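You operate a simulated robot arm through the tools that you are given. There is no shell and no other tool. Be economical: measure what you need, move in short steps, check, and stop when the job is done.

Carry out the task below with a simulated two-armed robot. There is one attempt and no reset: what you move stays moved.

TASK
Cure the valve alarm: stop the compressor the controller names, open its blue valve, restart it, press ACK.
Fine: leave the other compressors as they are.

It is judged by the outcome, as a careful person would: the job done as asked, and still so three seconds after it is handed in. It fails if anything else is knocked over, pushed out of place, dropped, spilled or broken.

THE ROBOT
Two 7-joint arms with two-finger parallel grippers on one trunk, on a base that drives. Base frame: it is fixed to the floor where the robot stands at the start and does not move with it; the origin is under the middle of the robot, x ahead of it, y to its left, z up. Readings come in m, rad, newtons and seconds.
The left shoulder is at the start at [0.06, 0.143, 0.905], the right one opposite. With the tool pointing down near the work surface each hand reaches from about 0.1 to 0.7 m from the robot's upright axis, wherever it stands, measured 20 degrees to its own side. Places, roughly: ack button [0.8, -0.8, 1.5]; blue valve lever of compressor eight [0.9, -0.8, 0.7]; blue valve lever of compressor nine [0.9, 0.2, 0.6]; blue valve lever of compressor seven [0.9, -1.7, 0.6]; compressor C7 [1.5, -1.5, 0.3]; compressor C8 [1.5, -0.6, 0.3]; compressor C9 [1.5, 0.4, 0.3]; controller [0.8, -0.7, 1.6]; left rack main switch [0.7, -0.8, 1.3]; right rack main switch [0.7, -0.7, 1.3]; switch of compressor eight [0.8, 0.2, 1.2]; switch of compressor nine [0.8, 1.1, 1.2]; switch of compressor seven [0.8, 0, 1.2]; switch of compressor ten [0.8, 1.3, 1.2]. Payload 1.57 kg a hand.
The tool frame of a hand sits at the grasp point between the pads (the TCP): z along the fingers, y along the line on which they close. The tips reach 0.03 m beyond it. Largest opening 0.11 m; finger width 0.024, thickness 0.012; the body of the gripper, 0.048 by 0.112 m, starts 0.078 m behind the TCP.
Orientation is that of the tool frame in the base frame, as a unit quaternion [x, y, z, w]. With the fingers straight down and closing along the base's y, the tool's x points along the base's -x, its y along +y and its z along -z.

THE INTERFACE
- The arms move only by the tool play_rows. It takes "left_targets", "right_targets" or both (then of equal length, played together; a hand with none holds still); each is a list of rows, each a list of 3 entries, a list of its own where there are three numbers: the gripper command, from -1 (fully open) to 1 (shut), values between in proportion, then the shift along the tool's x, y, z in m, then the turn, a rotation vector about the tool's x, y, z in rad. In form: [[claw, [dx, dy, dz], [ax, ay, az]], ...]. A call has 1 to 10 rows; each row shifts and turns the commanded pose from where the row before left it, along the tool's axes as they then stand. A row lasts 0.2 s, in which the tool goes at most 0.05 m and 0.15 rad; a call with a longer step from one row to the next is refused whole, and so is a gripper value outside its range. A pose out of reach is approached as far as the arm can. The call stops where the force on the tool passes 40 N (or 10 N more than at its start, if that is more) or the arm is blocked; 0.2 s more then pass. The fingers move at their own pace (about 0.045 m/s each) and stop on an object; they squeeze with about 29 N. The grip force told is the motor's: it shows also when the fingers shut on nothing. Time passes only in rows, and 0.2 s behind the last, so rows that do not move let the fingers close. The reply holds the time, the measured pose of the TCP, the force on the tool along the base axes, the opening and the grip force, in the units named above and with some noise, with the torque about the TCP (base axes, N m) and any sound that the robot's microphone picked up, and new pictures: "show" is both (left out), scene, wrist or none (wrist: the cameras of the hands that moved).
- Cameras (640 x 400 px; columns grow to the right, rows downward): "scene" is now at [0.0565, -0.0337, 1.548]; the picture's right is [-0.37, -0.93, 0.00], its down [-0.41, 0.17, -0.90] and it looks along [0.83, -0.34, -0.45] (base axes); focal length 248 px, centre (320, 200). "left" rides on the left gripper at [0.07, -0.016, -0.141] in its tool frame; the picture's right is [0.23, 0.97, 0.00], its down [-0.85, 0.20, -0.48] and it looks along [-0.47, 0.11, 0.88] (tool axes); focal length 222 px, centre (320, 200). "right" rides on the right gripper at [0.07, 0.016, -0.141] in its tool frame; the picture's right is [-0.23, 0.97, 0.00], its down [-0.86, -0.20, -0.48] and it looks along [-0.47, -0.11, 0.88] (tool axes); focal length 222 px, centre (320, 200). There is no depth. A picture from a camera that has moved, and an enlarged one, comes with that camera's place and axes in the base frame and with its lens.
- raise_lower(by): slides the trunk up (or, below 0, down) by that many m; the arms and the scene camera ride with it, the base frame stays. It gives what a move gives, with no picture.
- steer(legs): drives the robot by 1 to 6 legs, each [ahead, left, turn to the left] in m, m and rad, along the robot's own axes; the way and the turn of a leg run together, so that a leg with both is an arc; at most 1.5 m and 3.142 rad a leg. The arms and the cameras ride along, it lands a little off, and it stops where it bumps. It gives what a move gives, and a new picture of the scene camera.
- pan_tilt(pan, tilt): turns the head with the scene camera to pan (to the left, within 1.501 rad either way) and tilt (down, from -0.506 to 1.204), counted from straight ahead of the robot. It gives what a move gives, and a new picture of the scene camera.
- inspect(camera, box): a new picture of the part [left, top, right, bottom] of that camera's present view, enlarged. No time passes.
- hand_in(): hands the job in; it is judged then, once.

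Work in short steps. Places have to be worked out from the pictures, the camera data and where the tool is seen: move nearer, look again, correct. Check each grasp and each placing, and mend what went wrong. You have 120 turns and 260 pictures in all, those below and enlarged ones among them. Open the grippers and draw the arms clear of the work before you hand the job in, unless the task says otherwise; then end with one line.

The tools are called after "Request:" as name(argument=value, ...) on one line, values as JSON. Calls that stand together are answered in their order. play_rows: Moves the arms, as the interface text tells. Its arguments: {"type":"object","properties":{"left_targets":{"type":"array"},"right_targets":{"type":"array"},"show":{"type":"string","enum":["both","scene","wrist","none"]}},"required":[]} The other tools are called the same way: raise_lower (by) slides the trunk up or down; steer (legs) drives the base; pan_tilt (pan, tilt) turns the head that bears the scene camera; inspect (camera, box) takes an enlarged picture of a part of a camera's view; hand_in () hands the job in.

At the start:

```text
clock: 0.0
left_position: [0.6126, 0.1136, 1.0006]
left_orientation: [0.0, 1.0, -0.001, -0.001]
left_contact_force: [0.3, -0.3, 0.8]
left_wrist_torque: [0.01, 0.0, -0.01]
left_gripper_width: 0.1101
left_grip_force: 0.0
right_position: [0.4942, -0.3715, 0.9992]
right_orientation: [0.0, 1.0, 0.0, -0.001]
right_contact_force: [-1.2, 0.7, -0.5]
right_wrist_torque: [0.03, -0.03, 0.0]
right_gripper_width: 0.11
right_grip_force: 0.0
trunk travel left (down, up): [-0.503, 0.087]
robot x, y, heading: [0.0044, -0.0014, -0.0]
head pan, tilt: [-0.384, 0.461]
```

scene: 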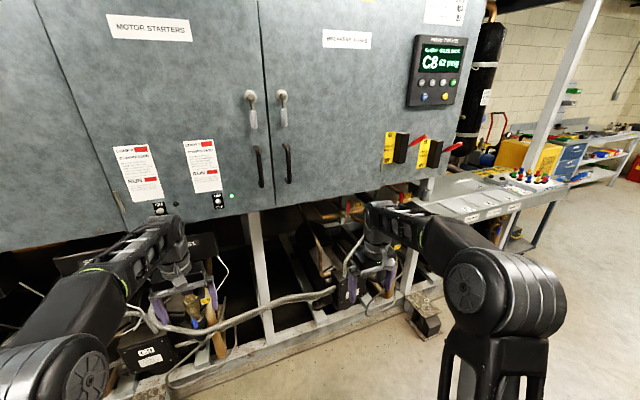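
right: 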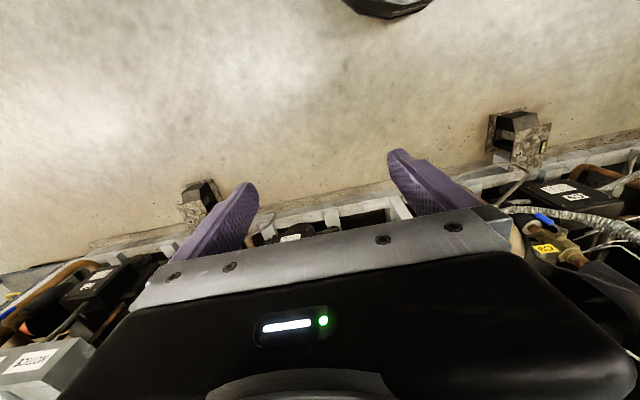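
left: 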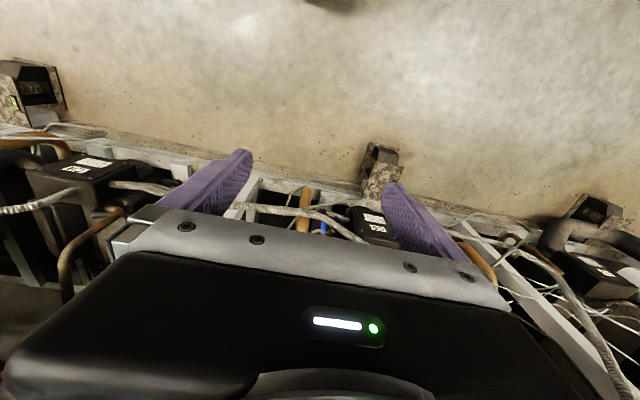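

I start by reading the controller and the labels near the switches.

Request:
inspect(camera="scene", box=[380, 0, 500, 180])

Request:
inspect(camera="scene", box=[90, 120, 250, 220])

Request:
inspect(camera="scene", box=[270, 170, 470, 320])

```text
2.22 times, centred on (440, 90) of scene
camera zoom: at [0.0565, -0.0337, 1.548], right [-0.37, -0.93, 0.0], down [-0.41, 0.17, -0.9], along [0.83, -0.34, -0.45], focal length 551 px, centre (53, 444)
```

zoom: 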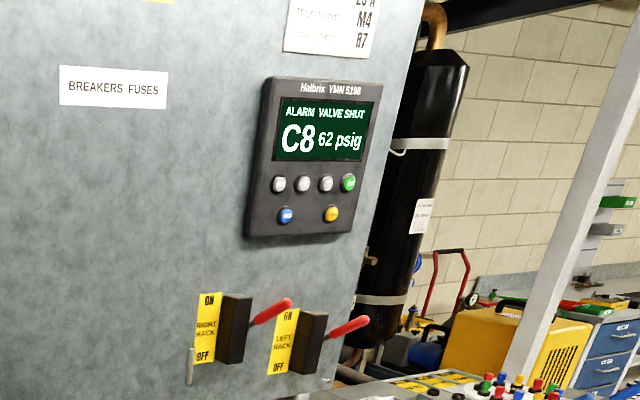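

```text
4.00 times, centred on (170, 170) of scene
camera zoom: at [0.0565, -0.0337, 1.548], right [-0.37, -0.93, 0.0], down [-0.41, 0.17, -0.9], along [0.83, -0.34, -0.45], focal length 992 px, centre (920, 320)
```

zoom: 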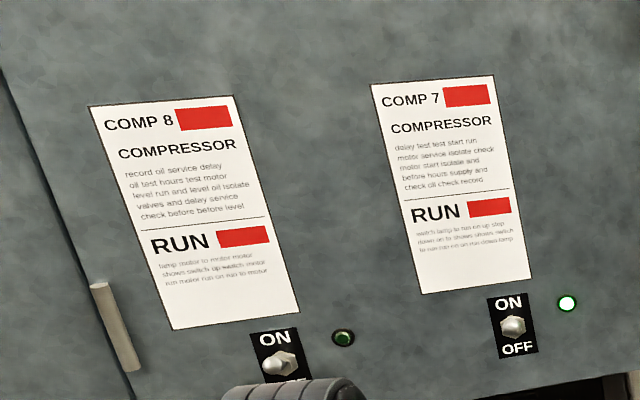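

```text
2.67 times, centred on (370, 245) of scene
camera zoom: at [0.0565, -0.0337, 1.548], right [-0.37, -0.93, 0.0], down [-0.41, 0.17, -0.9], along [0.83, -0.34, -0.45], focal length 661 px, centre (187, 80)
```

zoom: 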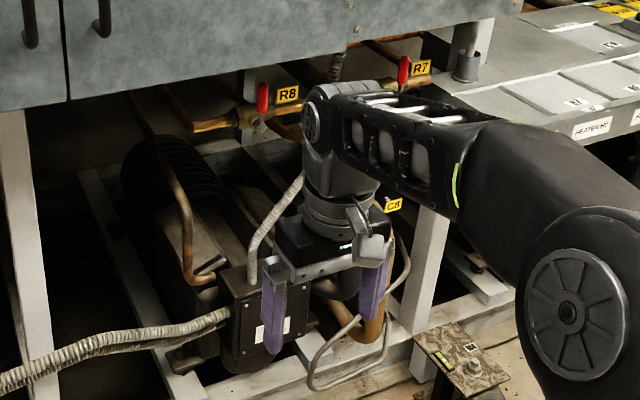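

The alarm names C8 ("VALVE SHUT"); its lamp is dark, while C7's is lit. I back off to make room and get a clear view of the switch panel.

Request:
steer(legs=[[-0.4, 0, 0]])

Request:
pan_tilt(pan=0.3, tilt=0.35)

```text
clock: 2.5
left_position: [0.2091, 0.1148, 1.0003]
left_orientation: [-0.002, 1.0, -0.001, 0.001]
left_contact_force: [0.0, -0.4, 0.5]
left_wrist_torque: [0.01, 0.0, -0.01]
left_gripper_width: 0.11
left_grip_force: 0.2
right_position: [0.0942, -0.3699, 1.0004]
right_orientation: [-0.003, 1.0, 0.0, 0.0]
right_contact_force: [-0.3, 1.1, -0.2]
right_wrist_torque: [0.0, 0.01, 0.03]
right_gripper_width: 0.1101
right_grip_force: 0.1
trunk travel left (down, up): [-0.503, 0.087]
robot x, y, heading: [-0.4058, -0.0006, 0.008]
head pan, tilt: [-0.384, 0.461]
camera scene: at [-0.3469, -0.0344, 1.548], right [-0.37, -0.93, 0.0], down [-0.41, 0.16, -0.9], along [0.83, -0.33, -0.44], focal length 248 px, centre (320, 200)
```

scene: 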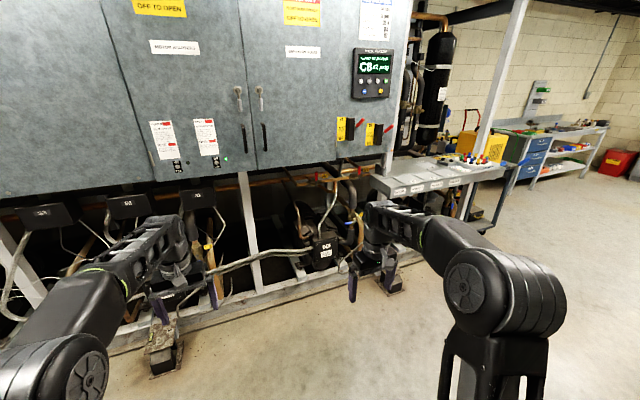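

```text
clock: 3.6
left_position: [0.21, 0.1164, 0.9997]
left_orientation: [-0.002, 1.0, 0.0, 0.001]
left_contact_force: [0.3, 0.7, 1.2]
left_wrist_torque: [-0.01, -0.03, 0.02]
left_gripper_width: 0.1099
left_grip_force: 0.1
right_position: [0.094, -0.3705, 0.9987]
right_orientation: [-0.002, 1.0, 0.001, -0.001]
right_contact_force: [0.1, 0.1, -0.1]
right_wrist_torque: [0.0, 0.02, -0.05]
right_gripper_width: 0.1099
right_grip_force: 0.0
trunk travel left (down, up): [-0.503, 0.087]
robot x, y, heading: [-0.401, -0.0007, 0.004]
head pan, tilt: [0.3, 0.351]
camera scene: at [-0.3424, 0.0274, 1.5582], right [0.3, -0.95, 0.0], down [-0.33, -0.1, -0.94], along [0.9, 0.28, -0.34], focal length 248 px, centre (320, 200)
```

scene: 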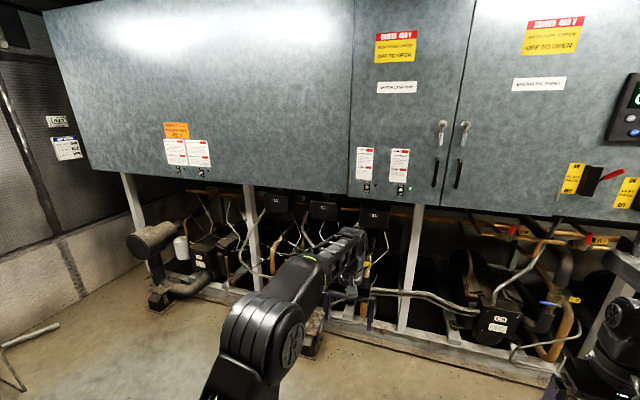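

Request:
inspect(camera="scene", box=[340, 140, 420, 200])

Request:
inspect(camera="scene", box=[150, 115, 230, 185])

Request:
inspect(camera="scene", box=[440, 220, 640, 345])

Request:
inspect(camera="scene", box=[340, 0, 640, 200])

```text
6.67 times, centred on (380, 170) of scene
camera zoom: at [-0.3424, 0.0274, 1.5582], right [0.3, -0.95, 0.0], down [-0.33, -0.1, -0.94], along [0.9, 0.28, -0.34], focal length 1653 px, centre (-80, 400)
```

zoom: 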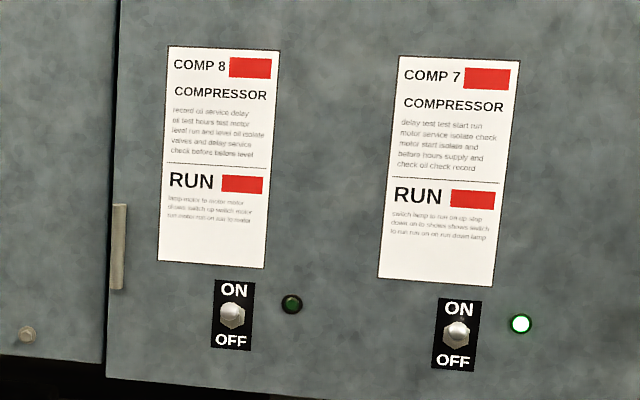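

```text
5.71 times, centred on (190, 150) of scene
camera zoom: at [-0.3424, 0.0274, 1.5582], right [0.3, -0.95, 0.0], down [-0.33, -0.1, -0.94], along [0.9, 0.28, -0.34], focal length 1416 px, centre (1063, 486)
```

zoom: 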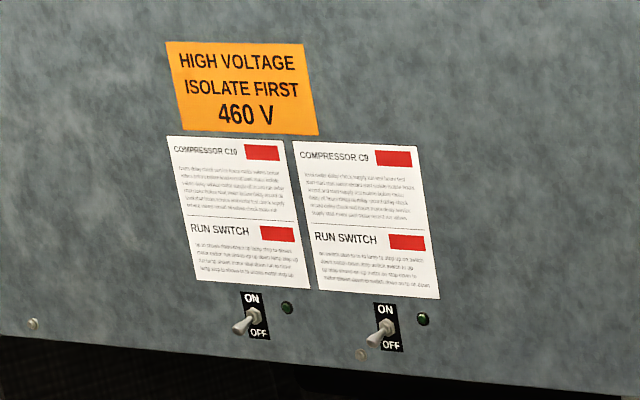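

```text
3.20 times, centred on (540, 282) of scene
camera zoom: at [-0.3424, 0.0274, 1.5582], right [0.3, -0.95, 0.0], down [-0.33, -0.1, -0.94], along [0.9, 0.28, -0.34], focal length 793 px, centre (-384, -64)
```

zoom: 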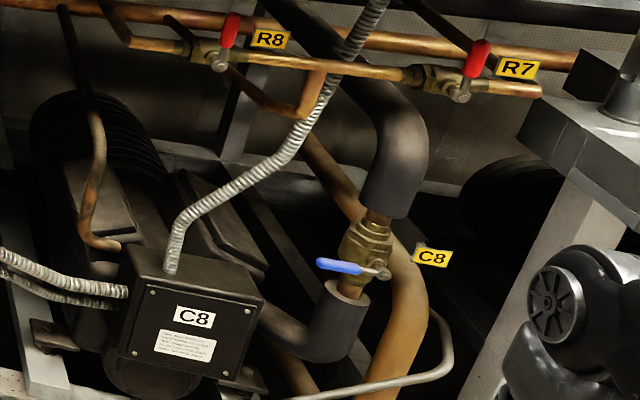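

```text
2.00 times, centred on (490, 100) of scene
camera zoom: at [-0.3424, 0.0274, 1.5582], right [0.3, -0.95, 0.0], down [-0.33, -0.1, -0.94], along [0.9, 0.28, -0.34], focal length 496 px, centre (-20, 400)
```

zoom: 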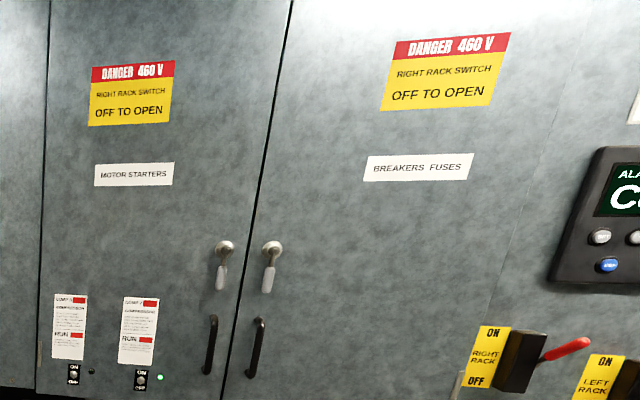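

C8's toggle is up (ON) with its lamp dark; the C8 valve lever is horizontal across a vertical pipe. I turn the left hand to point forward, fingers shut.

Request:
play_rows(left_targets=[[1, [0, 0, 0], [0, -0.15, 0]], [1, [0, 0, 0], [0, -0.15, 0]], [1, [0, 0, 0], [0, -0.15, 0]], [1, [0, 0, 0], [0, -0.15, 0]], [1, [0, 0, 0], [0, -0.15, 0]], [1, [0, 0, 0], [0, -0.15, 0]], [1, [0, 0, 0], [0, -0.15, 0]], [1, [0, 0, 0], [0, -0.15, 0]], [1, [0, 0, 0], [0, -0.15, 0]], [1, [0, 0, 0], [0, -0.15, 0]]], show="scene")

```text
clock: 5.8
left_position: [0.2087, 0.117, 1.0005]
left_orientation: [-0.001, 0.73, 0.003, 0.683]
left_contact_force: [-0.5, 0.0, 0.1]
left_wrist_torque: [-0.02, 0.01, 0.03]
left_gripper_width: 0.0
left_grip_force: 21.6
right_position: [0.0944, -0.3702, 0.9997]
right_orientation: [-0.002, 1.0, 0.0, 0.0]
right_contact_force: [0.3, 0.2, -0.3]
right_wrist_torque: [0.01, 0.03, -0.02]
right_gripper_width: 0.1101
right_grip_force: 0.0
trunk travel left (down, up): [-0.503, 0.087]
robot x, y, heading: [-0.4016, 0.0, 0.005]
head pan, tilt: [0.3, 0.351]
camera scene: at [-0.342, 0.0274, 1.5582], right [0.3, -0.95, 0.0], down [-0.33, -0.1, -0.94], along [0.9, 0.28, -0.34], focal length 248 px, centre (320, 200)
```

scene: 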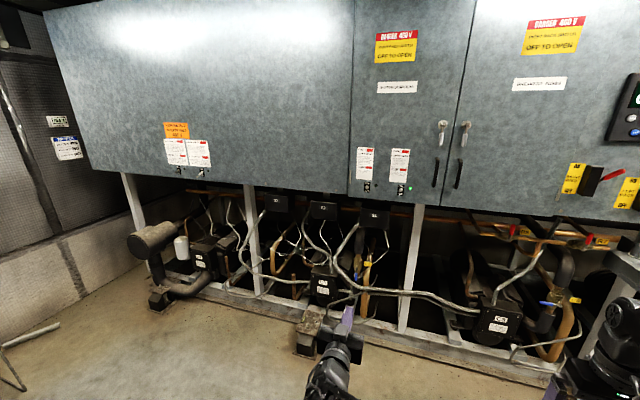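

The left hand points forward. I raise it above toggle height, and look at C9's valve as a reference for the open position.

Request:
play_rows(left_targets=[[1, [0, 0, 0], [0, -0.067, 0]], [1, [-0.048, 0.005, 0], [0, 0, 0]], [1, [-0.048, 0.005, 0], [0, 0, 0]], [1, [-0.048, 0.005, 0], [0, 0, 0]], [1, [-0.048, 0.005, 0], [0, 0, 0]], [1, [-0.048, 0.005, 0], [0, 0, 0]], [1, [-0.048, 0.005, 0], [0, 0, 0]]], show="both")

Request:
inspect(camera="scene", box=[290, 220, 400, 310])

```text
clock: 7.4
left_position: [0.2097, 0.1446, 1.2869]
left_orientation: [-0.001, 0.709, 0.001, 0.705]
left_contact_force: [0.3, -0.1, -0.5]
left_wrist_torque: [0.01, 0.01, 0.01]
left_gripper_width: 0.0
left_grip_force: 21.5
right_position: [0.0932, -0.3715, 0.9989]
right_orientation: [-0.002, 1.0, 0.0, -0.001]
right_contact_force: [0.2, -0.6, 0.0]
right_wrist_torque: [-0.01, 0.0, -0.01]
right_gripper_width: 0.1099
right_grip_force: 0.1
trunk travel left (down, up): [-0.503, 0.087]
robot x, y, heading: [-0.4043, 0.0008, 0.004]
head pan, tilt: [0.3, 0.351]
camera scene: at [-0.3429, 0.0275, 1.5582], right [0.3, -0.95, 0.0], down [-0.33, -0.1, -0.94], along [0.9, 0.28, -0.34], focal length 248 px, centre (320, 200)
camera left: at [0.068, 0.1273, 1.2175], right [-0.01, 0.97, -0.23], down [-0.48, 0.2, 0.86], along [0.88, 0.11, 0.46], focal length 222 px, centre (320, 200)
```

scene: 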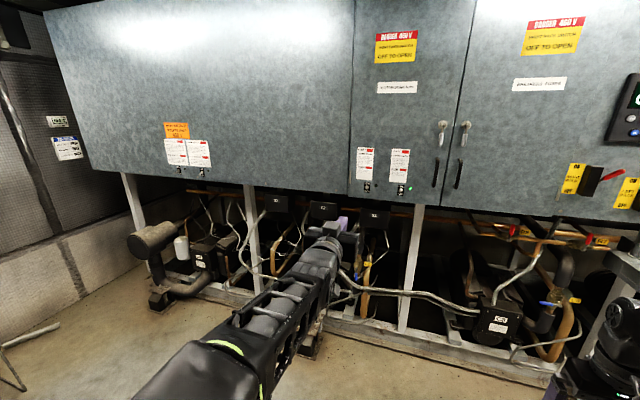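
left: 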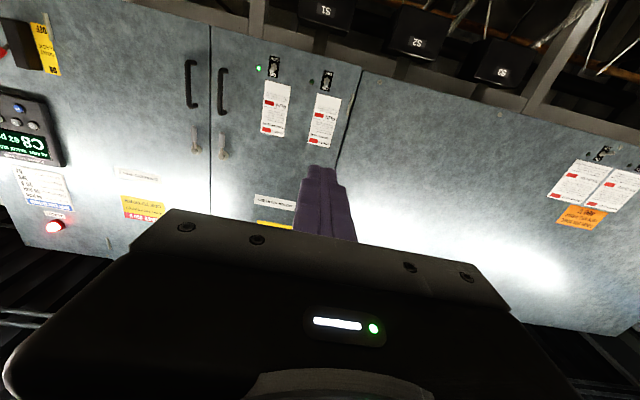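

```text
4.44 times, centred on (345, 265) of scene
camera zoom: at [-0.3429, 0.0275, 1.5582], right [0.3, -0.95, 0.0], down [-0.33, -0.1, -0.94], along [0.9, 0.28, -0.34], focal length 1102 px, centre (209, -89)
```

zoom: 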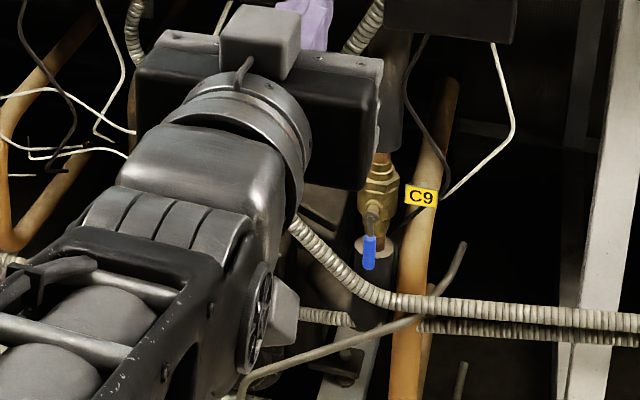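

C9's open valve has its lever pointing down along the pipe, so C8's lever should go from horizontal to down. I drive forward 0.38 m and view from the left wrist camera.

Request:
steer(legs=[[0.4, 0, 0]])

Request:
inspect(camera="left", box=[200, 0, 440, 240])

```text
clock: 9.9
left_position: [0.6107, 0.1453, 1.2869]
left_orientation: [-0.001, 0.709, 0.001, 0.705]
left_contact_force: [-0.5, 0.0, -0.2]
left_wrist_torque: [-0.01, 0.0, 0.02]
left_gripper_width: 0.0
left_grip_force: 21.1
right_position: [0.494, -0.3696, 0.9991]
right_orientation: [-0.003, 1.0, 0.0, 0.0]
right_contact_force: [-0.6, 0.3, 0.7]
right_wrist_torque: [-0.01, 0.01, -0.02]
right_gripper_width: 0.1101
right_grip_force: 0.1
trunk travel left (down, up): [-0.503, 0.087]
robot x, y, heading: [-0.0041, 0.0019, 0.007]
head pan, tilt: [0.3, 0.351]
camera scene: at [0.0584, 0.0293, 1.5581], right [0.3, -0.95, 0.0], down [-0.33, -0.1, -0.94], along [0.9, 0.28, -0.34], focal length 248 px, centre (320, 200)
```

scene: 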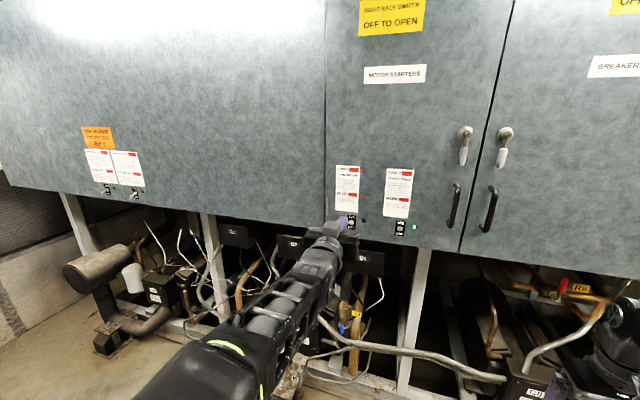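

```text
1.67 times, centred on (320, 120) of left
camera zoom: at [0.4693, 0.1287, 1.2168], right [0.0, 0.97, -0.23], down [-0.48, 0.2, 0.86], along [0.88, 0.11, 0.46], focal length 370 px, centre (320, 333)
```

zoom: 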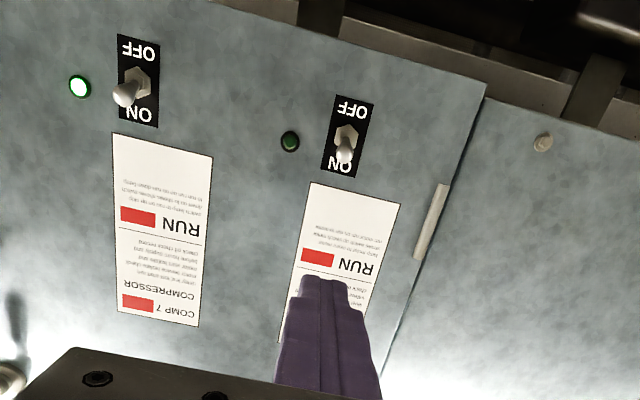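

The C8 toggle base is at about (0.78, 0.149, 1.212), its tip raised. I advance the shut fingers to just above and in front of it.

Request:
play_rows(left_targets=[[1, [0.012, 0.002, 0.04], [0, 0, 0]], [1, [0.012, 0.002, 0.04], [0, 0, 0]], [1, [0, 0, 0.03], [0, 0, 0]], [1, [0, 0, 0], [0, 0, 0]]], show="wrist")

Request:
inspect(camera="left", box=[220, 40, 420, 200])

Request:
inspect(camera="scene", box=[310, 190, 390, 250])

```text
clock: 10.9
left_position: [0.7182, 0.1506, 1.2603]
left_orientation: [-0.001, 0.708, 0.001, 0.706]
left_contact_force: [-0.1, 0.4, -0.2]
left_wrist_torque: [0.01, 0.03, 0.01]
left_gripper_width: 0.0001
left_grip_force: 21.5
right_position: [0.4939, -0.3686, 1.0]
right_orientation: [-0.003, 1.0, 0.001, 0.0]
right_contact_force: [-0.2, -0.5, -0.4]
right_wrist_torque: [0.03, -0.04, -0.04]
right_gripper_width: 0.1102
right_grip_force: 0.1
trunk travel left (down, up): [-0.503, 0.087]
robot x, y, heading: [-0.0029, 0.0029, 0.007]
head pan, tilt: [0.3, 0.351]
camera left: at [0.578, 0.1332, 1.1918], right [0.0, 0.97, -0.23], down [-0.48, 0.2, 0.86], along [0.88, 0.11, 0.46], focal length 222 px, centre (320, 200)
```

left: 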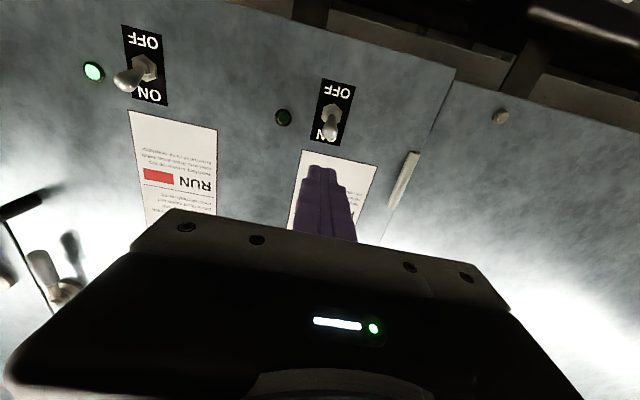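

```text
2.50 times, centred on (320, 120) of left
camera zoom: at [0.578, 0.1332, 1.1918], right [0.0, 0.97, -0.23], down [-0.48, 0.2, 0.86], along [0.88, 0.11, 0.46], focal length 555 px, centre (320, 400)
```

zoom: 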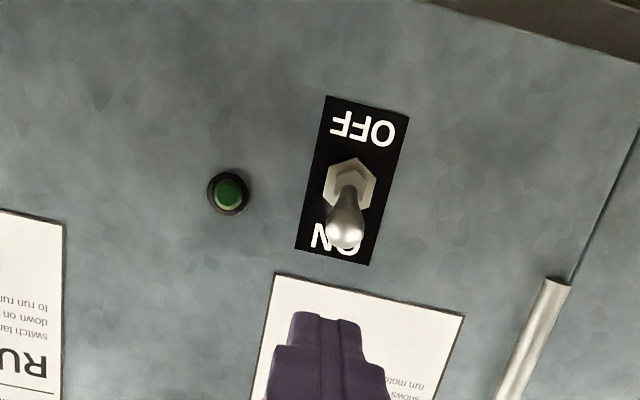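

```text
6.67 times, centred on (350, 220) of scene
camera zoom: at [0.0569, 0.0293, 1.5582], right [0.3, -0.95, 0.0], down [-0.33, -0.1, -0.94], along [0.9, 0.28, -0.34], focal length 1653 px, centre (120, 67)
```

zoom: 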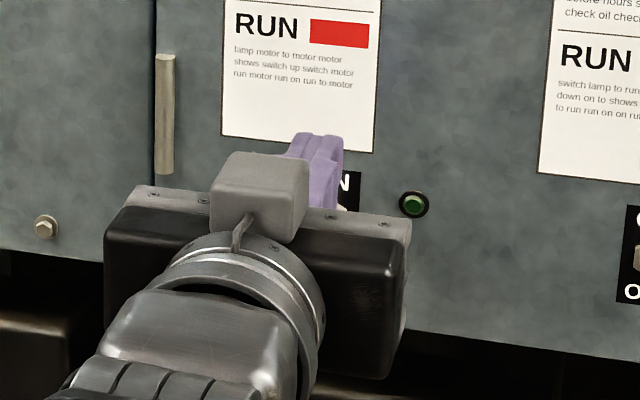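

The toggle tip is at about (0.757, 0.149, 1.226) and the fingers are just above it. I go 17 mm further in, then sweep down.

Request:
play_rows(left_targets=[[1, [0, -0.001, 0.017], [0, 0, 0]], [1, [0.015, 0, 0], [0, 0, 0]], [1, [0.015, 0, 0], [0, 0, 0]], [1, [0.012, 0, 0], [0, 0, 0]], [1, [0.006, 0, 0], [0, 0, 0]], [1, [0, 0, 0], [0, 0, 0]]], show="none")

Request:
inspect(camera="left", box=[220, 40, 420, 200])

```text
clock: 12.3
left_position: [0.7338, 0.1499, 1.2239]
left_orientation: [-0.003, 0.7, 0.002, 0.714]
left_contact_force: [0.8, 2.7, 36.5]
left_wrist_torque: [0.0, -1.13, 0.19]
left_gripper_width: 0.0001
left_grip_force: 21.2
right_position: [0.4905, -0.3694, 1.0016]
right_orientation: [-0.003, 1.0, 0.001, 0.002]
right_contact_force: [-0.2, 0.3, -0.1]
right_wrist_torque: [0.01, -0.01, -0.03]
right_gripper_width: 0.1101
right_grip_force: 0.0
trunk travel left (down, up): [-0.503, 0.087]
robot x, y, heading: [-0.0043, 0.0014, 0.001]
head pan, tilt: [0.3, 0.351]
```

```text
2.50 times, centred on (320, 120) of left
camera zoom: at [0.5939, 0.1319, 1.152], right [0.0, 0.97, -0.23], down [-0.5, 0.2, 0.85], along [0.87, 0.11, 0.48], focal length 555 px, centre (320, 400)
```

zoom: 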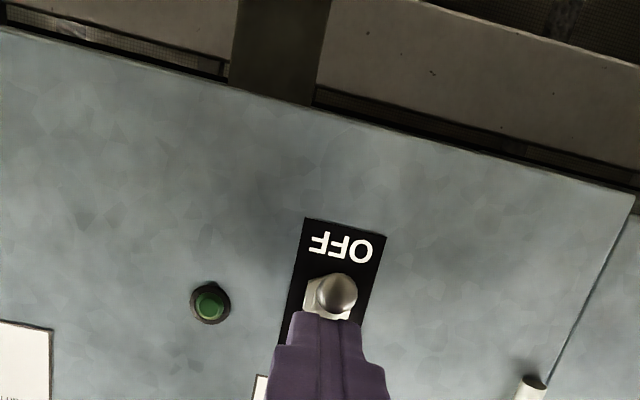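

The fingers probably rest on the nut with the toggle near its centre. I pull out 6 mm and push further down.

Request:
play_rows(left_targets=[[1, [-0.012, 0, -0.008], [0, 0, 0]], [1, [0.015, 0, 0], [0, 0, 0]], [1, [0.01, 0, 0], [0, 0, 0]], [1, [0, 0, 0], [0, 0, 0]]], show="none")

Request:
inspect(camera="left", box=[220, 40, 420, 200])

```text
clock: 13.1
left_position: [0.7278, 0.1481, 1.2213]
left_orientation: [-0.003, 0.694, -0.001, 0.72]
left_contact_force: [-8.7, 0.5, 12.1]
left_wrist_torque: [0.0, -0.27, -0.04]
left_gripper_width: 0.0
left_grip_force: 21.6
right_position: [0.4915, -0.3692, 0.9997]
right_orientation: [-0.003, 1.0, 0.0, 0.001]
right_contact_force: [-0.7, 0.1, -0.3]
right_wrist_torque: [-0.02, 0.02, -0.02]
right_gripper_width: 0.11
right_grip_force: 0.0
trunk travel left (down, up): [-0.503, 0.087]
robot x, y, heading: [-0.003, 0.0, 0.006]
head pan, tilt: [0.3, 0.351]
stopped in row 3 (left hand): the force on the tool passed its limit (the readings are from after the stop); the commanded pose is now the measured one
```

```text
2.50 times, centred on (320, 120) of left
camera zoom: at [0.5897, 0.1312, 1.1471], right [0.01, 0.97, -0.23], down [-0.51, 0.2, 0.83], along [0.86, 0.11, 0.5], focal length 555 px, centre (320, 400)
```

zoom: 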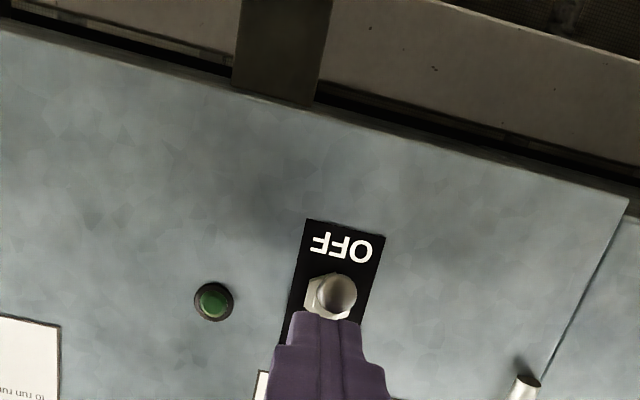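

I lift and retreat to see where the toggle rests.

Request:
play_rows(left_targets=[[1, [-0.03, 0, -0.01], [0, 0, 0]], [1, [-0.01, 0, -0.02], [0, -0.03, 0]]], show="none")

Request:
inspect(camera="left", box=[220, 40, 420, 200])

```text
clock: 13.7
left_position: [0.6973, 0.1494, 1.2564]
left_orientation: [-0.002, 0.687, -0.001, 0.727]
left_contact_force: [-0.4, 0.6, -0.9]
left_wrist_torque: [-0.02, 0.0, -0.01]
left_gripper_width: 0.0001
left_grip_force: 21.5
right_position: [0.4932, -0.3686, 0.9998]
right_orientation: [-0.003, 1.0, 0.0, -0.001]
right_contact_force: [0.9, 0.6, 0.0]
right_wrist_torque: [-0.03, 0.0, -0.01]
right_gripper_width: 0.1101
right_grip_force: 0.0
trunk travel left (down, up): [-0.503, 0.087]
robot x, y, heading: [-0.0004, 0.0061, 0.004]
head pan, tilt: [0.3, 0.351]
```

```text
2.50 times, centred on (320, 120) of left
camera zoom: at [0.5608, 0.1323, 1.179], right [0.01, 0.97, -0.23], down [-0.53, 0.2, 0.83], along [0.85, 0.11, 0.52], focal length 555 px, centre (320, 400)
```

zoom: 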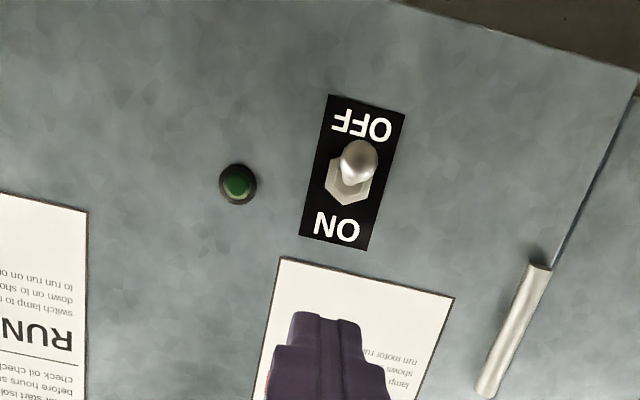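

The toggle rests toward OFF now, so C8 is stopped. I back away and drive right toward the valve, and look with the head turned slightly down.

Request:
steer(legs=[[-0.35, 0, 0], [0, -0.8, 0]])

Request:
pan_tilt(pan=0.0, tilt=0.45)

```text
clock: 16.9
left_position: [0.3612, 0.0795, 1.2543]
left_orientation: [-0.006, 0.686, 0.003, 0.727]
left_contact_force: [0.6, 1.3, 0.4]
left_wrist_torque: [0.0, -0.05, 0.0]
left_gripper_width: 0.0
left_grip_force: 21.8
right_position: [0.1631, -0.44, 0.9993]
right_orientation: [-0.008, 1.0, -0.001, -0.001]
right_contact_force: [0.8, 0.6, 0.4]
right_wrist_torque: [-0.03, 0.09, 0.01]
right_gripper_width: 0.1102
right_grip_force: 0.0
trunk travel left (down, up): [-0.503, 0.087]
robot x, y, heading: [-0.3398, -0.0801, 0.021]
head pan, tilt: [0.3, 0.351]
stopped in leg 2: the robot was blocked; the commanded pose is now the measured one
camera scene: at [-0.2775, -0.0474, 1.558], right [0.31, -0.95, 0.0], down [-0.33, -0.11, -0.94], along [0.89, 0.29, -0.35], focal length 248 px, centre (320, 200)
```

scene: 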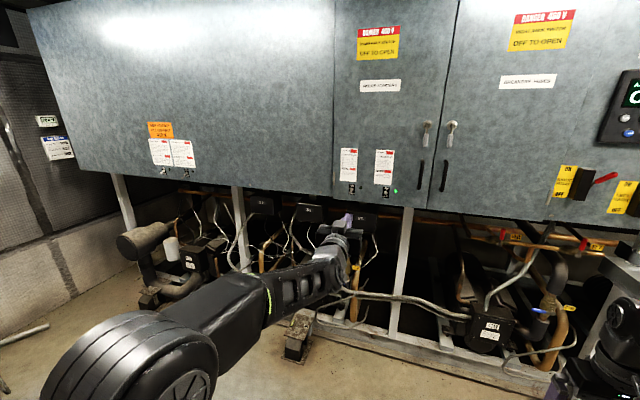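

```text
clock: 17.7
left_position: [0.3571, 0.0795, 1.2576]
left_orientation: [-0.006, 0.686, 0.003, 0.728]
left_contact_force: [-0.5, -0.3, 0.6]
left_wrist_torque: [0.0, -0.01, 0.01]
left_gripper_width: 0.0
left_grip_force: 21.5
right_position: [0.1603, -0.4407, 1.0005]
right_orientation: [-0.008, 1.0, 0.0, 0.0]
right_contact_force: [0.6, 0.0, 0.7]
right_wrist_torque: [-0.02, 0.01, -0.02]
right_gripper_width: 0.1102
right_grip_force: 0.0
trunk travel left (down, up): [-0.503, 0.087]
robot x, y, heading: [-0.3368, -0.0786, 0.018]
head pan, tilt: [0.0, 0.45]
camera scene: at [-0.2772, -0.0748, 1.549], right [0.02, -1.0, 0.0], down [-0.44, -0.01, -0.9], along [0.9, 0.02, -0.44], focal length 248 px, centre (320, 200)
```

scene: 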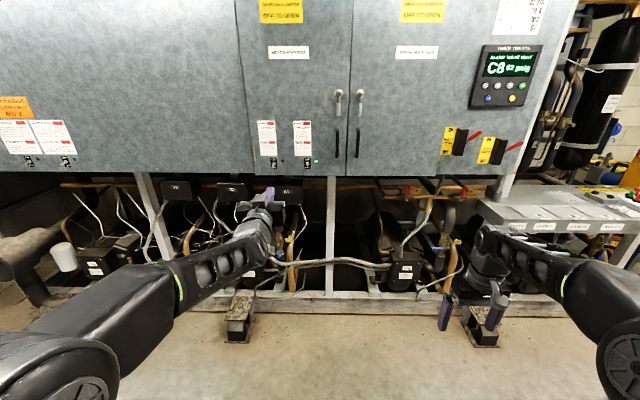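

Something blocked the base on the right side. I look there before moving on.

Request:
pan_tilt(pan=-1.4, tilt=0.8)

Request:
pan_tilt(pan=-0.75, tilt=0.7)

```text
clock: 19.3
left_position: [0.3573, 0.0806, 1.2581]
left_orientation: [-0.008, 0.685, 0.005, 0.729]
left_contact_force: [0.5, 0.6, -0.4]
left_wrist_torque: [0.04, 0.02, 0.0]
left_gripper_width: 0.0
left_grip_force: 21.2
right_position: [0.1594, -0.4399, 1.0014]
right_orientation: [-0.008, 1.0, 0.0, 0.0]
right_contact_force: [-0.4, -0.3, -0.7]
right_wrist_torque: [0.0, 0.03, 0.02]
right_gripper_width: 0.1101
right_grip_force: 0.0
trunk travel left (down, up): [-0.503, 0.087]
robot x, y, heading: [-0.3423, -0.0763, 0.018]
head pan, tilt: [-1.4, 0.799]
camera scene: at [-0.3542, -0.1559, 1.5186], right [-0.98, -0.19, 0.0], down [-0.14, 0.7, -0.7], along [0.13, -0.68, -0.72], focal length 248 px, centre (320, 200)
```

scene: 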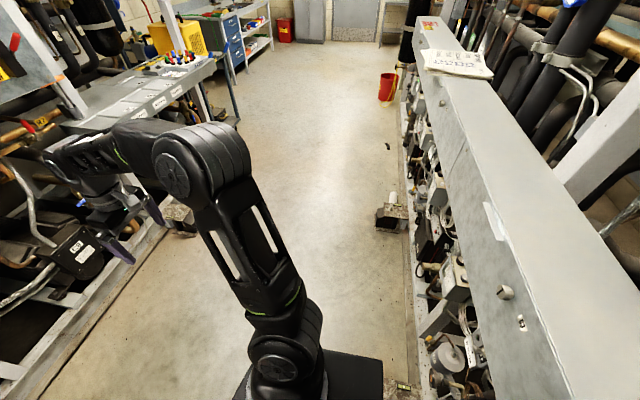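

```text
clock: 20.3
left_position: [0.3572, 0.0799, 1.2577]
left_orientation: [-0.007, 0.685, 0.004, 0.728]
left_contact_force: [-0.3, -0.1, 0.0]
left_wrist_torque: [0.0, -0.02, 0.02]
left_gripper_width: 0.0
left_grip_force: 21.8
right_position: [0.1599, -0.4421, 1.0014]
right_orientation: [-0.008, 1.0, 0.0, 0.0]
right_contact_force: [0.1, 0.5, 0.5]
right_wrist_torque: [-0.03, -0.02, 0.03]
right_gripper_width: 0.1101
right_grip_force: 0.1
trunk travel left (down, up): [-0.503, 0.087]
robot x, y, heading: [-0.342, -0.0755, 0.021]
head pan, tilt: [-0.75, 0.7]
camera scene: at [-0.3063, -0.1335, 1.5268], right [-0.67, -0.74, 0.0], down [-0.48, 0.43, -0.76], along [0.57, -0.51, -0.64], focal length 248 px, centre (320, 200)
```

scene: 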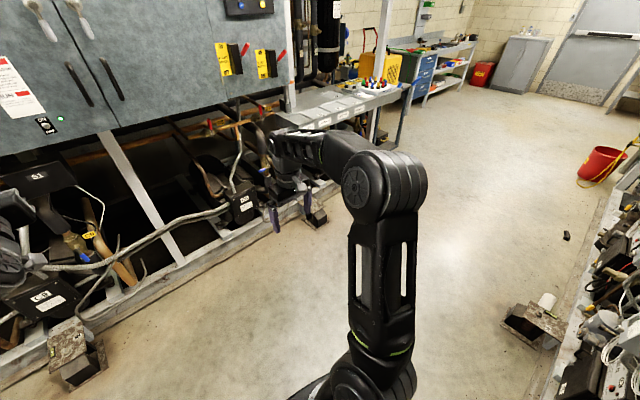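

A floor pedestal sits behind-right of the base. I go forward 0.25 m and then right, clear of it.

Request:
steer(legs=[[0.27, 0, -0.02], [0, -0.78, 0]])

Request:
pan_tilt(pan=0.0, tilt=0.6)

```text
clock: 26.1
left_position: [0.6283, -0.7289, 1.2581]
left_orientation: [0.001, 0.685, -0.004, 0.728]
left_contact_force: [-0.2, 0.2, 0.0]
left_wrist_torque: [-0.02, 0.01, 0.03]
left_gripper_width: 0.0
left_grip_force: 21.8
right_position: [0.4197, -1.2447, 1.0005]
right_orientation: [0.002, 1.0, 0.0, 0.0]
right_contact_force: [0.7, -0.5, 0.2]
right_wrist_torque: [0.02, 0.0, 0.0]
right_gripper_width: 0.1101
right_grip_force: 0.0
trunk travel left (down, up): [-0.503, 0.087]
robot x, y, heading: [-0.073, -0.8713, -0.003]
head pan, tilt: [-0.75, 0.7]
camera scene: at [-0.04, -0.9278, 1.5268], right [-0.68, -0.73, 0.0], down [-0.47, 0.44, -0.76], along [0.56, -0.52, -0.64], focal length 248 px, centre (320, 200)
```

scene: 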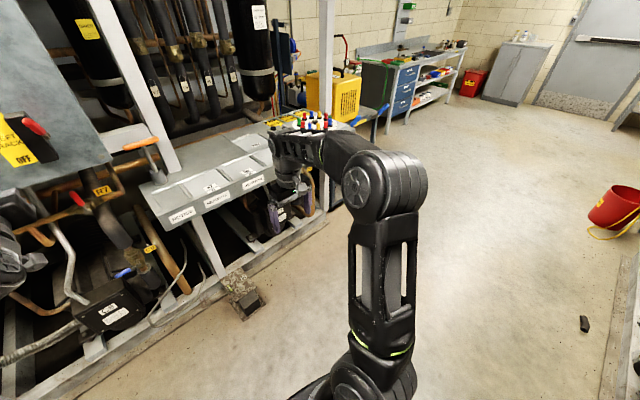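

```text
clock: 27.2
left_position: [0.6283, -0.7281, 1.2573]
left_orientation: [0.0, 0.685, -0.004, 0.729]
left_contact_force: [0.1, 0.0, 0.8]
left_wrist_torque: [0.0, -0.01, -0.01]
left_gripper_width: 0.0
left_grip_force: 20.9
right_position: [0.4192, -1.2437, 0.9996]
right_orientation: [0.002, 1.0, 0.0, 0.0]
right_contact_force: [-0.6, 0.2, -0.3]
right_wrist_torque: [0.02, 0.02, -0.02]
right_gripper_width: 0.1099
right_grip_force: 0.0
trunk travel left (down, up): [-0.503, 0.087]
robot x, y, heading: [-0.0763, -0.8675, -0.004]
head pan, tilt: [0.0, 0.6]
camera scene: at [-0.0136, -0.8695, 1.5354], right [0.0, -1.0, 0.0], down [-0.57, 0.0, -0.82], along [0.82, 0.0, -0.57], focal length 248 px, centre (320, 200)
```

scene: 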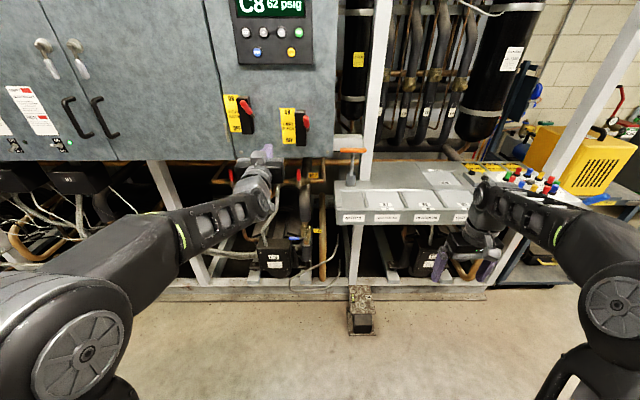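

Good position. I zoom in on the C8 valve, and on the controller's buttons.

Request:
inspect(camera="scene", box=[250, 160, 370, 290])

Request:
inspect(camera="scene", box=[220, 0, 320, 70])

```text
3.08 times, centred on (310, 225) of scene
camera zoom: at [-0.0136, -0.8695, 1.5354], right [0.0, -1.0, 0.0], down [-0.57, 0.0, -0.82], along [0.82, 0.0, -0.57], focal length 763 px, centre (351, 123)
```

zoom: 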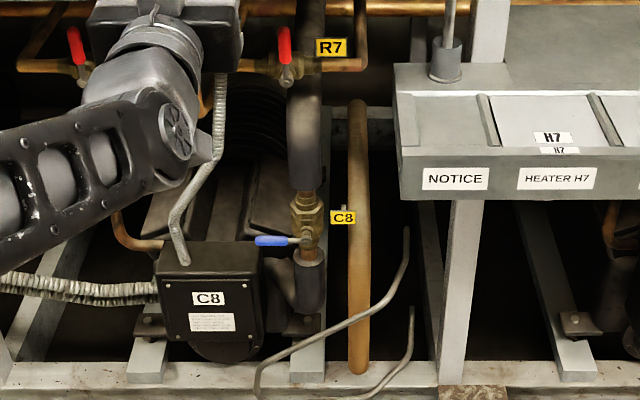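

```text
5.71 times, centred on (270, 35) of scene
camera zoom: at [-0.0136, -0.8695, 1.5354], right [0.0, -1.0, 0.0], down [-0.57, 0.0, -0.82], along [0.82, 0.0, -0.57], focal length 1416 px, centre (606, 1143)
```

zoom: 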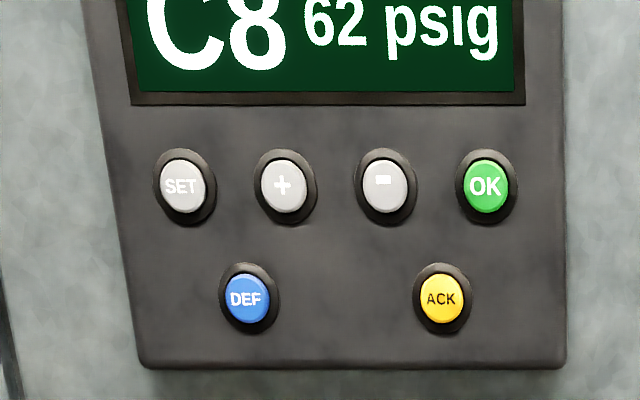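

ACK is the yellow button. The C8 lever runs from pivot ≈(0.9,-0.795,0.67) to the handle end ≈(0.9,-0.715,0.67). I retract the left hand from the rack switches and lower it, and tuck the right hand back.

Request:
play_rows(left_targets=[[1, [0, 0, -0.05], [0, 0, 0]], [1, [0, 0, -0.05], [0, 0.06, 0]], [1, [0.05, 0, 0], [0, 0, 0]], [1, [0.05, 0, 0], [0, 0, 0]], [1, [0.05, 0, 0], [0, 0, 0]], [1, [0.05, 0, 0], [0, 0, 0]], [1, [0.05, 0, 0], [0, 0, 0]], [1, [0.05, 0, 0], [0, 0, 0]], [1, [0.05, 0, 0], [0, 0, 0]], [1, [0.05, 0, 0], [0, 0, 0]]], right_targets=[[1, [0.03, 0, 0], [0, 0, 0]], [1, [0.03, 0, 0], [0, 0, 0]], [1, [0.03, 0.02, 0], [0, 0, 0]], [1, [0.03, 0.03, 0], [0, 0, 0]], [1, [0, 0.03, 0], [0, 0, 0]], [1, [0, 0, 0], [0, 0, 0]], [1, [0, 0, 0], [0, 0, 0]], [1, [0, 0, 0], [0, 0, 0]], [1, [0, 0, 0], [0, 0, 0]], [1, [0, 0, 0], [0, 0, 0]]], show="both")

```text
clock: 29.4
left_position: [0.5307, -0.7312, 0.8525]
left_orientation: [0.0, 0.706, -0.004, 0.708]
left_contact_force: [1.1, 0.2, 0.6]
left_wrist_torque: [-0.02, 0.01, 0.0]
left_gripper_width: 0.0
left_grip_force: 21.7
right_position: [0.2985, -1.1634, 1.0008]
right_orientation: [0.002, 1.0, 0.0, 0.0]
right_contact_force: [-0.3, -0.6, 0.5]
right_wrist_torque: [0.02, -0.01, -0.02]
right_gripper_width: 0.0
right_grip_force: 21.4
trunk travel left (down, up): [-0.503, 0.087]
robot x, y, heading: [-0.0759, -0.8716, -0.007]
head pan, tilt: [0.0, 0.6]
camera scene: at [-0.0134, -0.8698, 1.5356], right [0.0, -1.0, 0.0], down [-0.57, 0.0, -0.82], along [0.82, 0.0, -0.57], focal length 248 px, centre (320, 200)
camera right: at [0.2299, -1.1468, 1.1422], right [0.23, 0.97, 0.0], down [0.85, -0.2, 0.48], along [0.47, -0.11, -0.88], focal length 222 px, centre (320, 200)
camera left: at [0.3898, -0.7466, 0.7827], right [0.01, 0.97, -0.23], down [-0.48, 0.21, 0.85], along [0.88, 0.11, 0.47], focal length 222 px, centre (320, 200)
```

scene: 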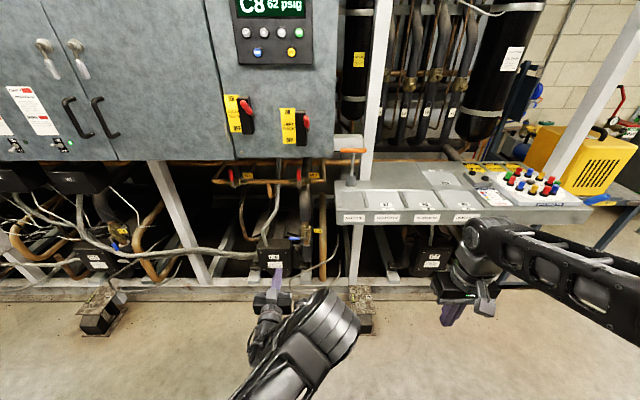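
right: 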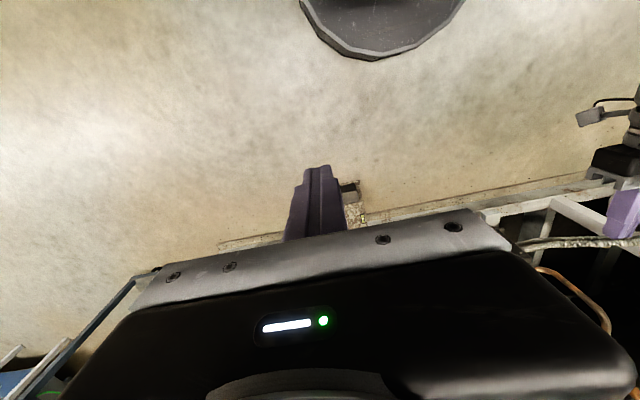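
left: 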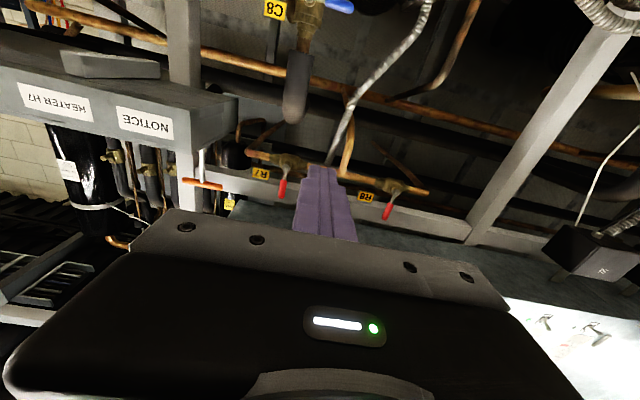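

Wrist camera agrees with the lever estimate. I lower to z≈0.735 and drive ahead 0.2 m.

Request:
play_rows(left_targets=[[1, [0.04, 0, 0], [0, 0, 0]], [1, [0.04, 0, 0], [0, 0, 0]], [1, [0.037, 0, 0], [0, 0, 0]]], show="none")

Request:
steer(legs=[[0.22, 0, 0]])

Request:
inspect(camera="left", box=[160, 0, 480, 200])

Request:
inspect(camera="scene", box=[220, 180, 380, 330])

```text
clock: 30.2
left_position: [0.5294, -0.7308, 0.7348]
left_orientation: [0.001, 0.707, -0.004, 0.707]
left_contact_force: [0.4, 0.3, 0.6]
left_wrist_torque: [-0.02, 0.02, 0.05]
left_gripper_width: 0.0
left_grip_force: 21.3
right_position: [0.2987, -1.1639, 1.0018]
right_orientation: [0.003, 1.0, 0.0, 0.0]
right_contact_force: [0.5, 0.4, 0.7]
right_wrist_torque: [-0.02, 0.0, 0.02]
right_gripper_width: 0.0
right_grip_force: 21.6
trunk travel left (down, up): [-0.503, 0.087]
robot x, y, heading: [-0.0722, -0.8718, -0.002]
head pan, tilt: [0.0, 0.6]
```

```text
clock: 31.9
left_position: [0.7527, -0.7308, 0.7349]
left_orientation: [0.0, 0.707, -0.004, 0.707]
left_contact_force: [0.2, 0.3, 0.2]
left_wrist_torque: [-0.01, 0.01, -0.02]
left_gripper_width: 0.0003
left_grip_force: 21.0
right_position: [0.5226, -1.1639, 1.0013]
right_orientation: [0.003, 1.0, 0.001, 0.0]
right_contact_force: [0.5, -0.6, -0.5]
right_wrist_torque: [-0.01, 0.02, 0.03]
right_gripper_width: 0.0
right_grip_force: 21.1
trunk travel left (down, up): [-0.503, 0.087]
robot x, y, heading: [0.1465, -0.8702, -0.001]
head pan, tilt: [0.0, 0.6]
camera scene: at [0.2111, -0.87, 1.5354], right [0.0, -1.0, 0.0], down [-0.57, 0.0, -0.82], along [0.82, 0.0, -0.57], focal length 248 px, centre (320, 200)
```

scene: 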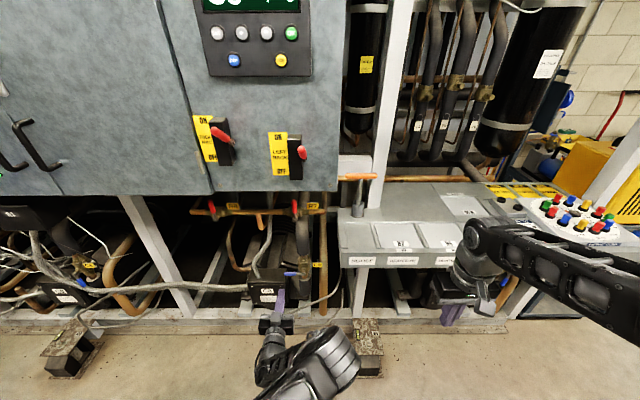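

```text
2.00 times, centred on (320, 100) of left
camera zoom: at [0.6108, -0.7468, 0.6657], right [0.01, 0.97, -0.23], down [-0.48, 0.21, 0.85], along [0.88, 0.11, 0.46], focal length 444 px, centre (320, 400)
```

zoom: 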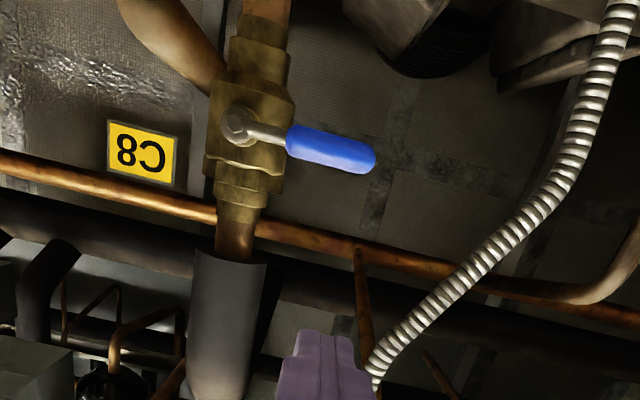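

```text
2.67 times, centred on (300, 255) of scene
camera zoom: at [0.2111, -0.87, 1.5354], right [0.0, -1.0, 0.0], down [-0.57, 0.0, -0.82], along [0.82, 0.0, -0.57], focal length 661 px, centre (373, 53)
```

zoom: 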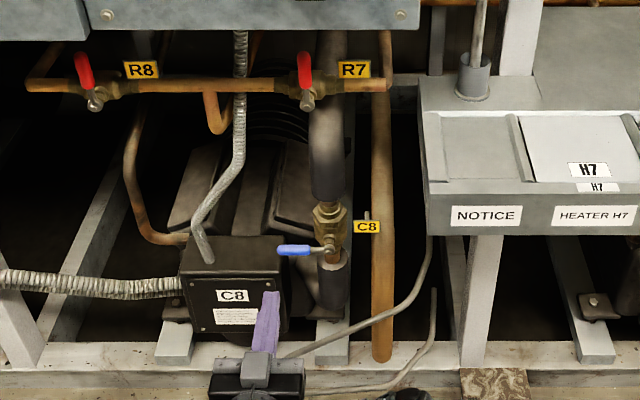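

Pivot ≈(0.9,-0.795,0.66), handle end y≈-0.719. The fingers are above the lever at z 0.735; I extend them over it (tips to x≈0.92).

Request:
play_rows(left_targets=[[1, [0, -0.005, 0.045], [0, 0, 0]], [1, [0, 0, 0.045], [0, 0, 0]], [1, [0, 0, 0.047], [0, 0, 0]], [1, [0.02, 0, 0], [0, 0, 0]]], show="none")

Request:
inspect(camera="left", box=[160, 0, 480, 200])

Request:
inspect(camera="scene", box=[250, 240, 370, 315])

```text
clock: 32.9
left_position: [0.8892, -0.7357, 0.7148]
left_orientation: [0.001, 0.707, -0.004, 0.707]
left_contact_force: [0.2, 0.2, -0.2]
left_wrist_torque: [-0.02, 0.0, -0.02]
left_gripper_width: 0.0
left_grip_force: 21.3
right_position: [0.5228, -1.1637, 1.0017]
right_orientation: [0.002, 1.0, 0.0, 0.0]
right_contact_force: [0.6, -0.3, 0.2]
right_wrist_torque: [0.01, 0.0, 0.0]
right_gripper_width: 0.0001
right_grip_force: 21.7
trunk travel left (down, up): [-0.503, 0.087]
robot x, y, heading: [0.1545, -0.8721, -0.005]
head pan, tilt: [0.0, 0.6]
```

```text
2.00 times, centred on (320, 100) of left
camera zoom: at [0.7477, -0.7531, 0.6459], right [0.01, 0.97, -0.23], down [-0.48, 0.21, 0.85], along [0.88, 0.11, 0.47], focal length 444 px, centre (320, 400)
```

zoom: 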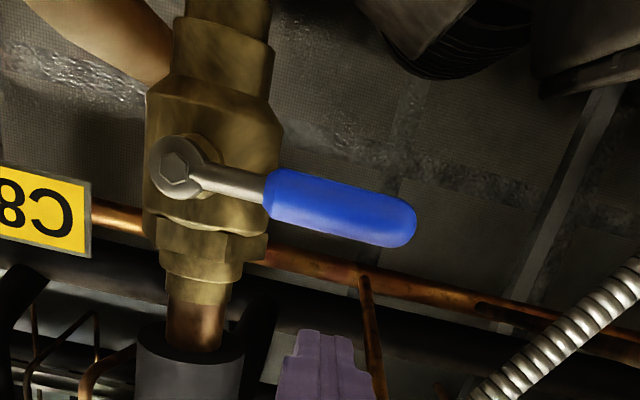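

```text
5.33 times, centred on (310, 278) of scene
camera zoom: at [0.2101, -0.8699, 1.5355], right [0.0, -1.0, 0.0], down [-0.57, 0.0, -0.82], along [0.82, 0.0, -0.57], focal length 1322 px, centre (373, -213)
```

zoom: 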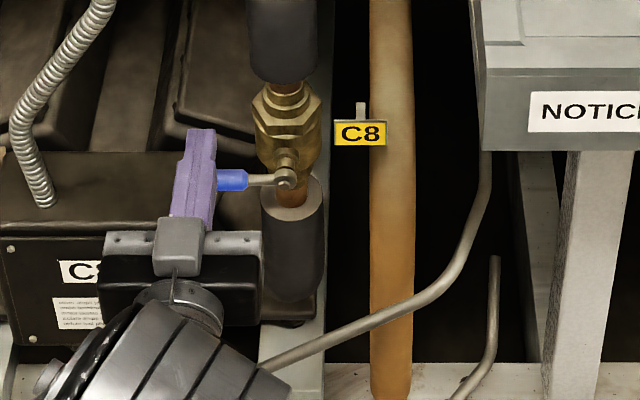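

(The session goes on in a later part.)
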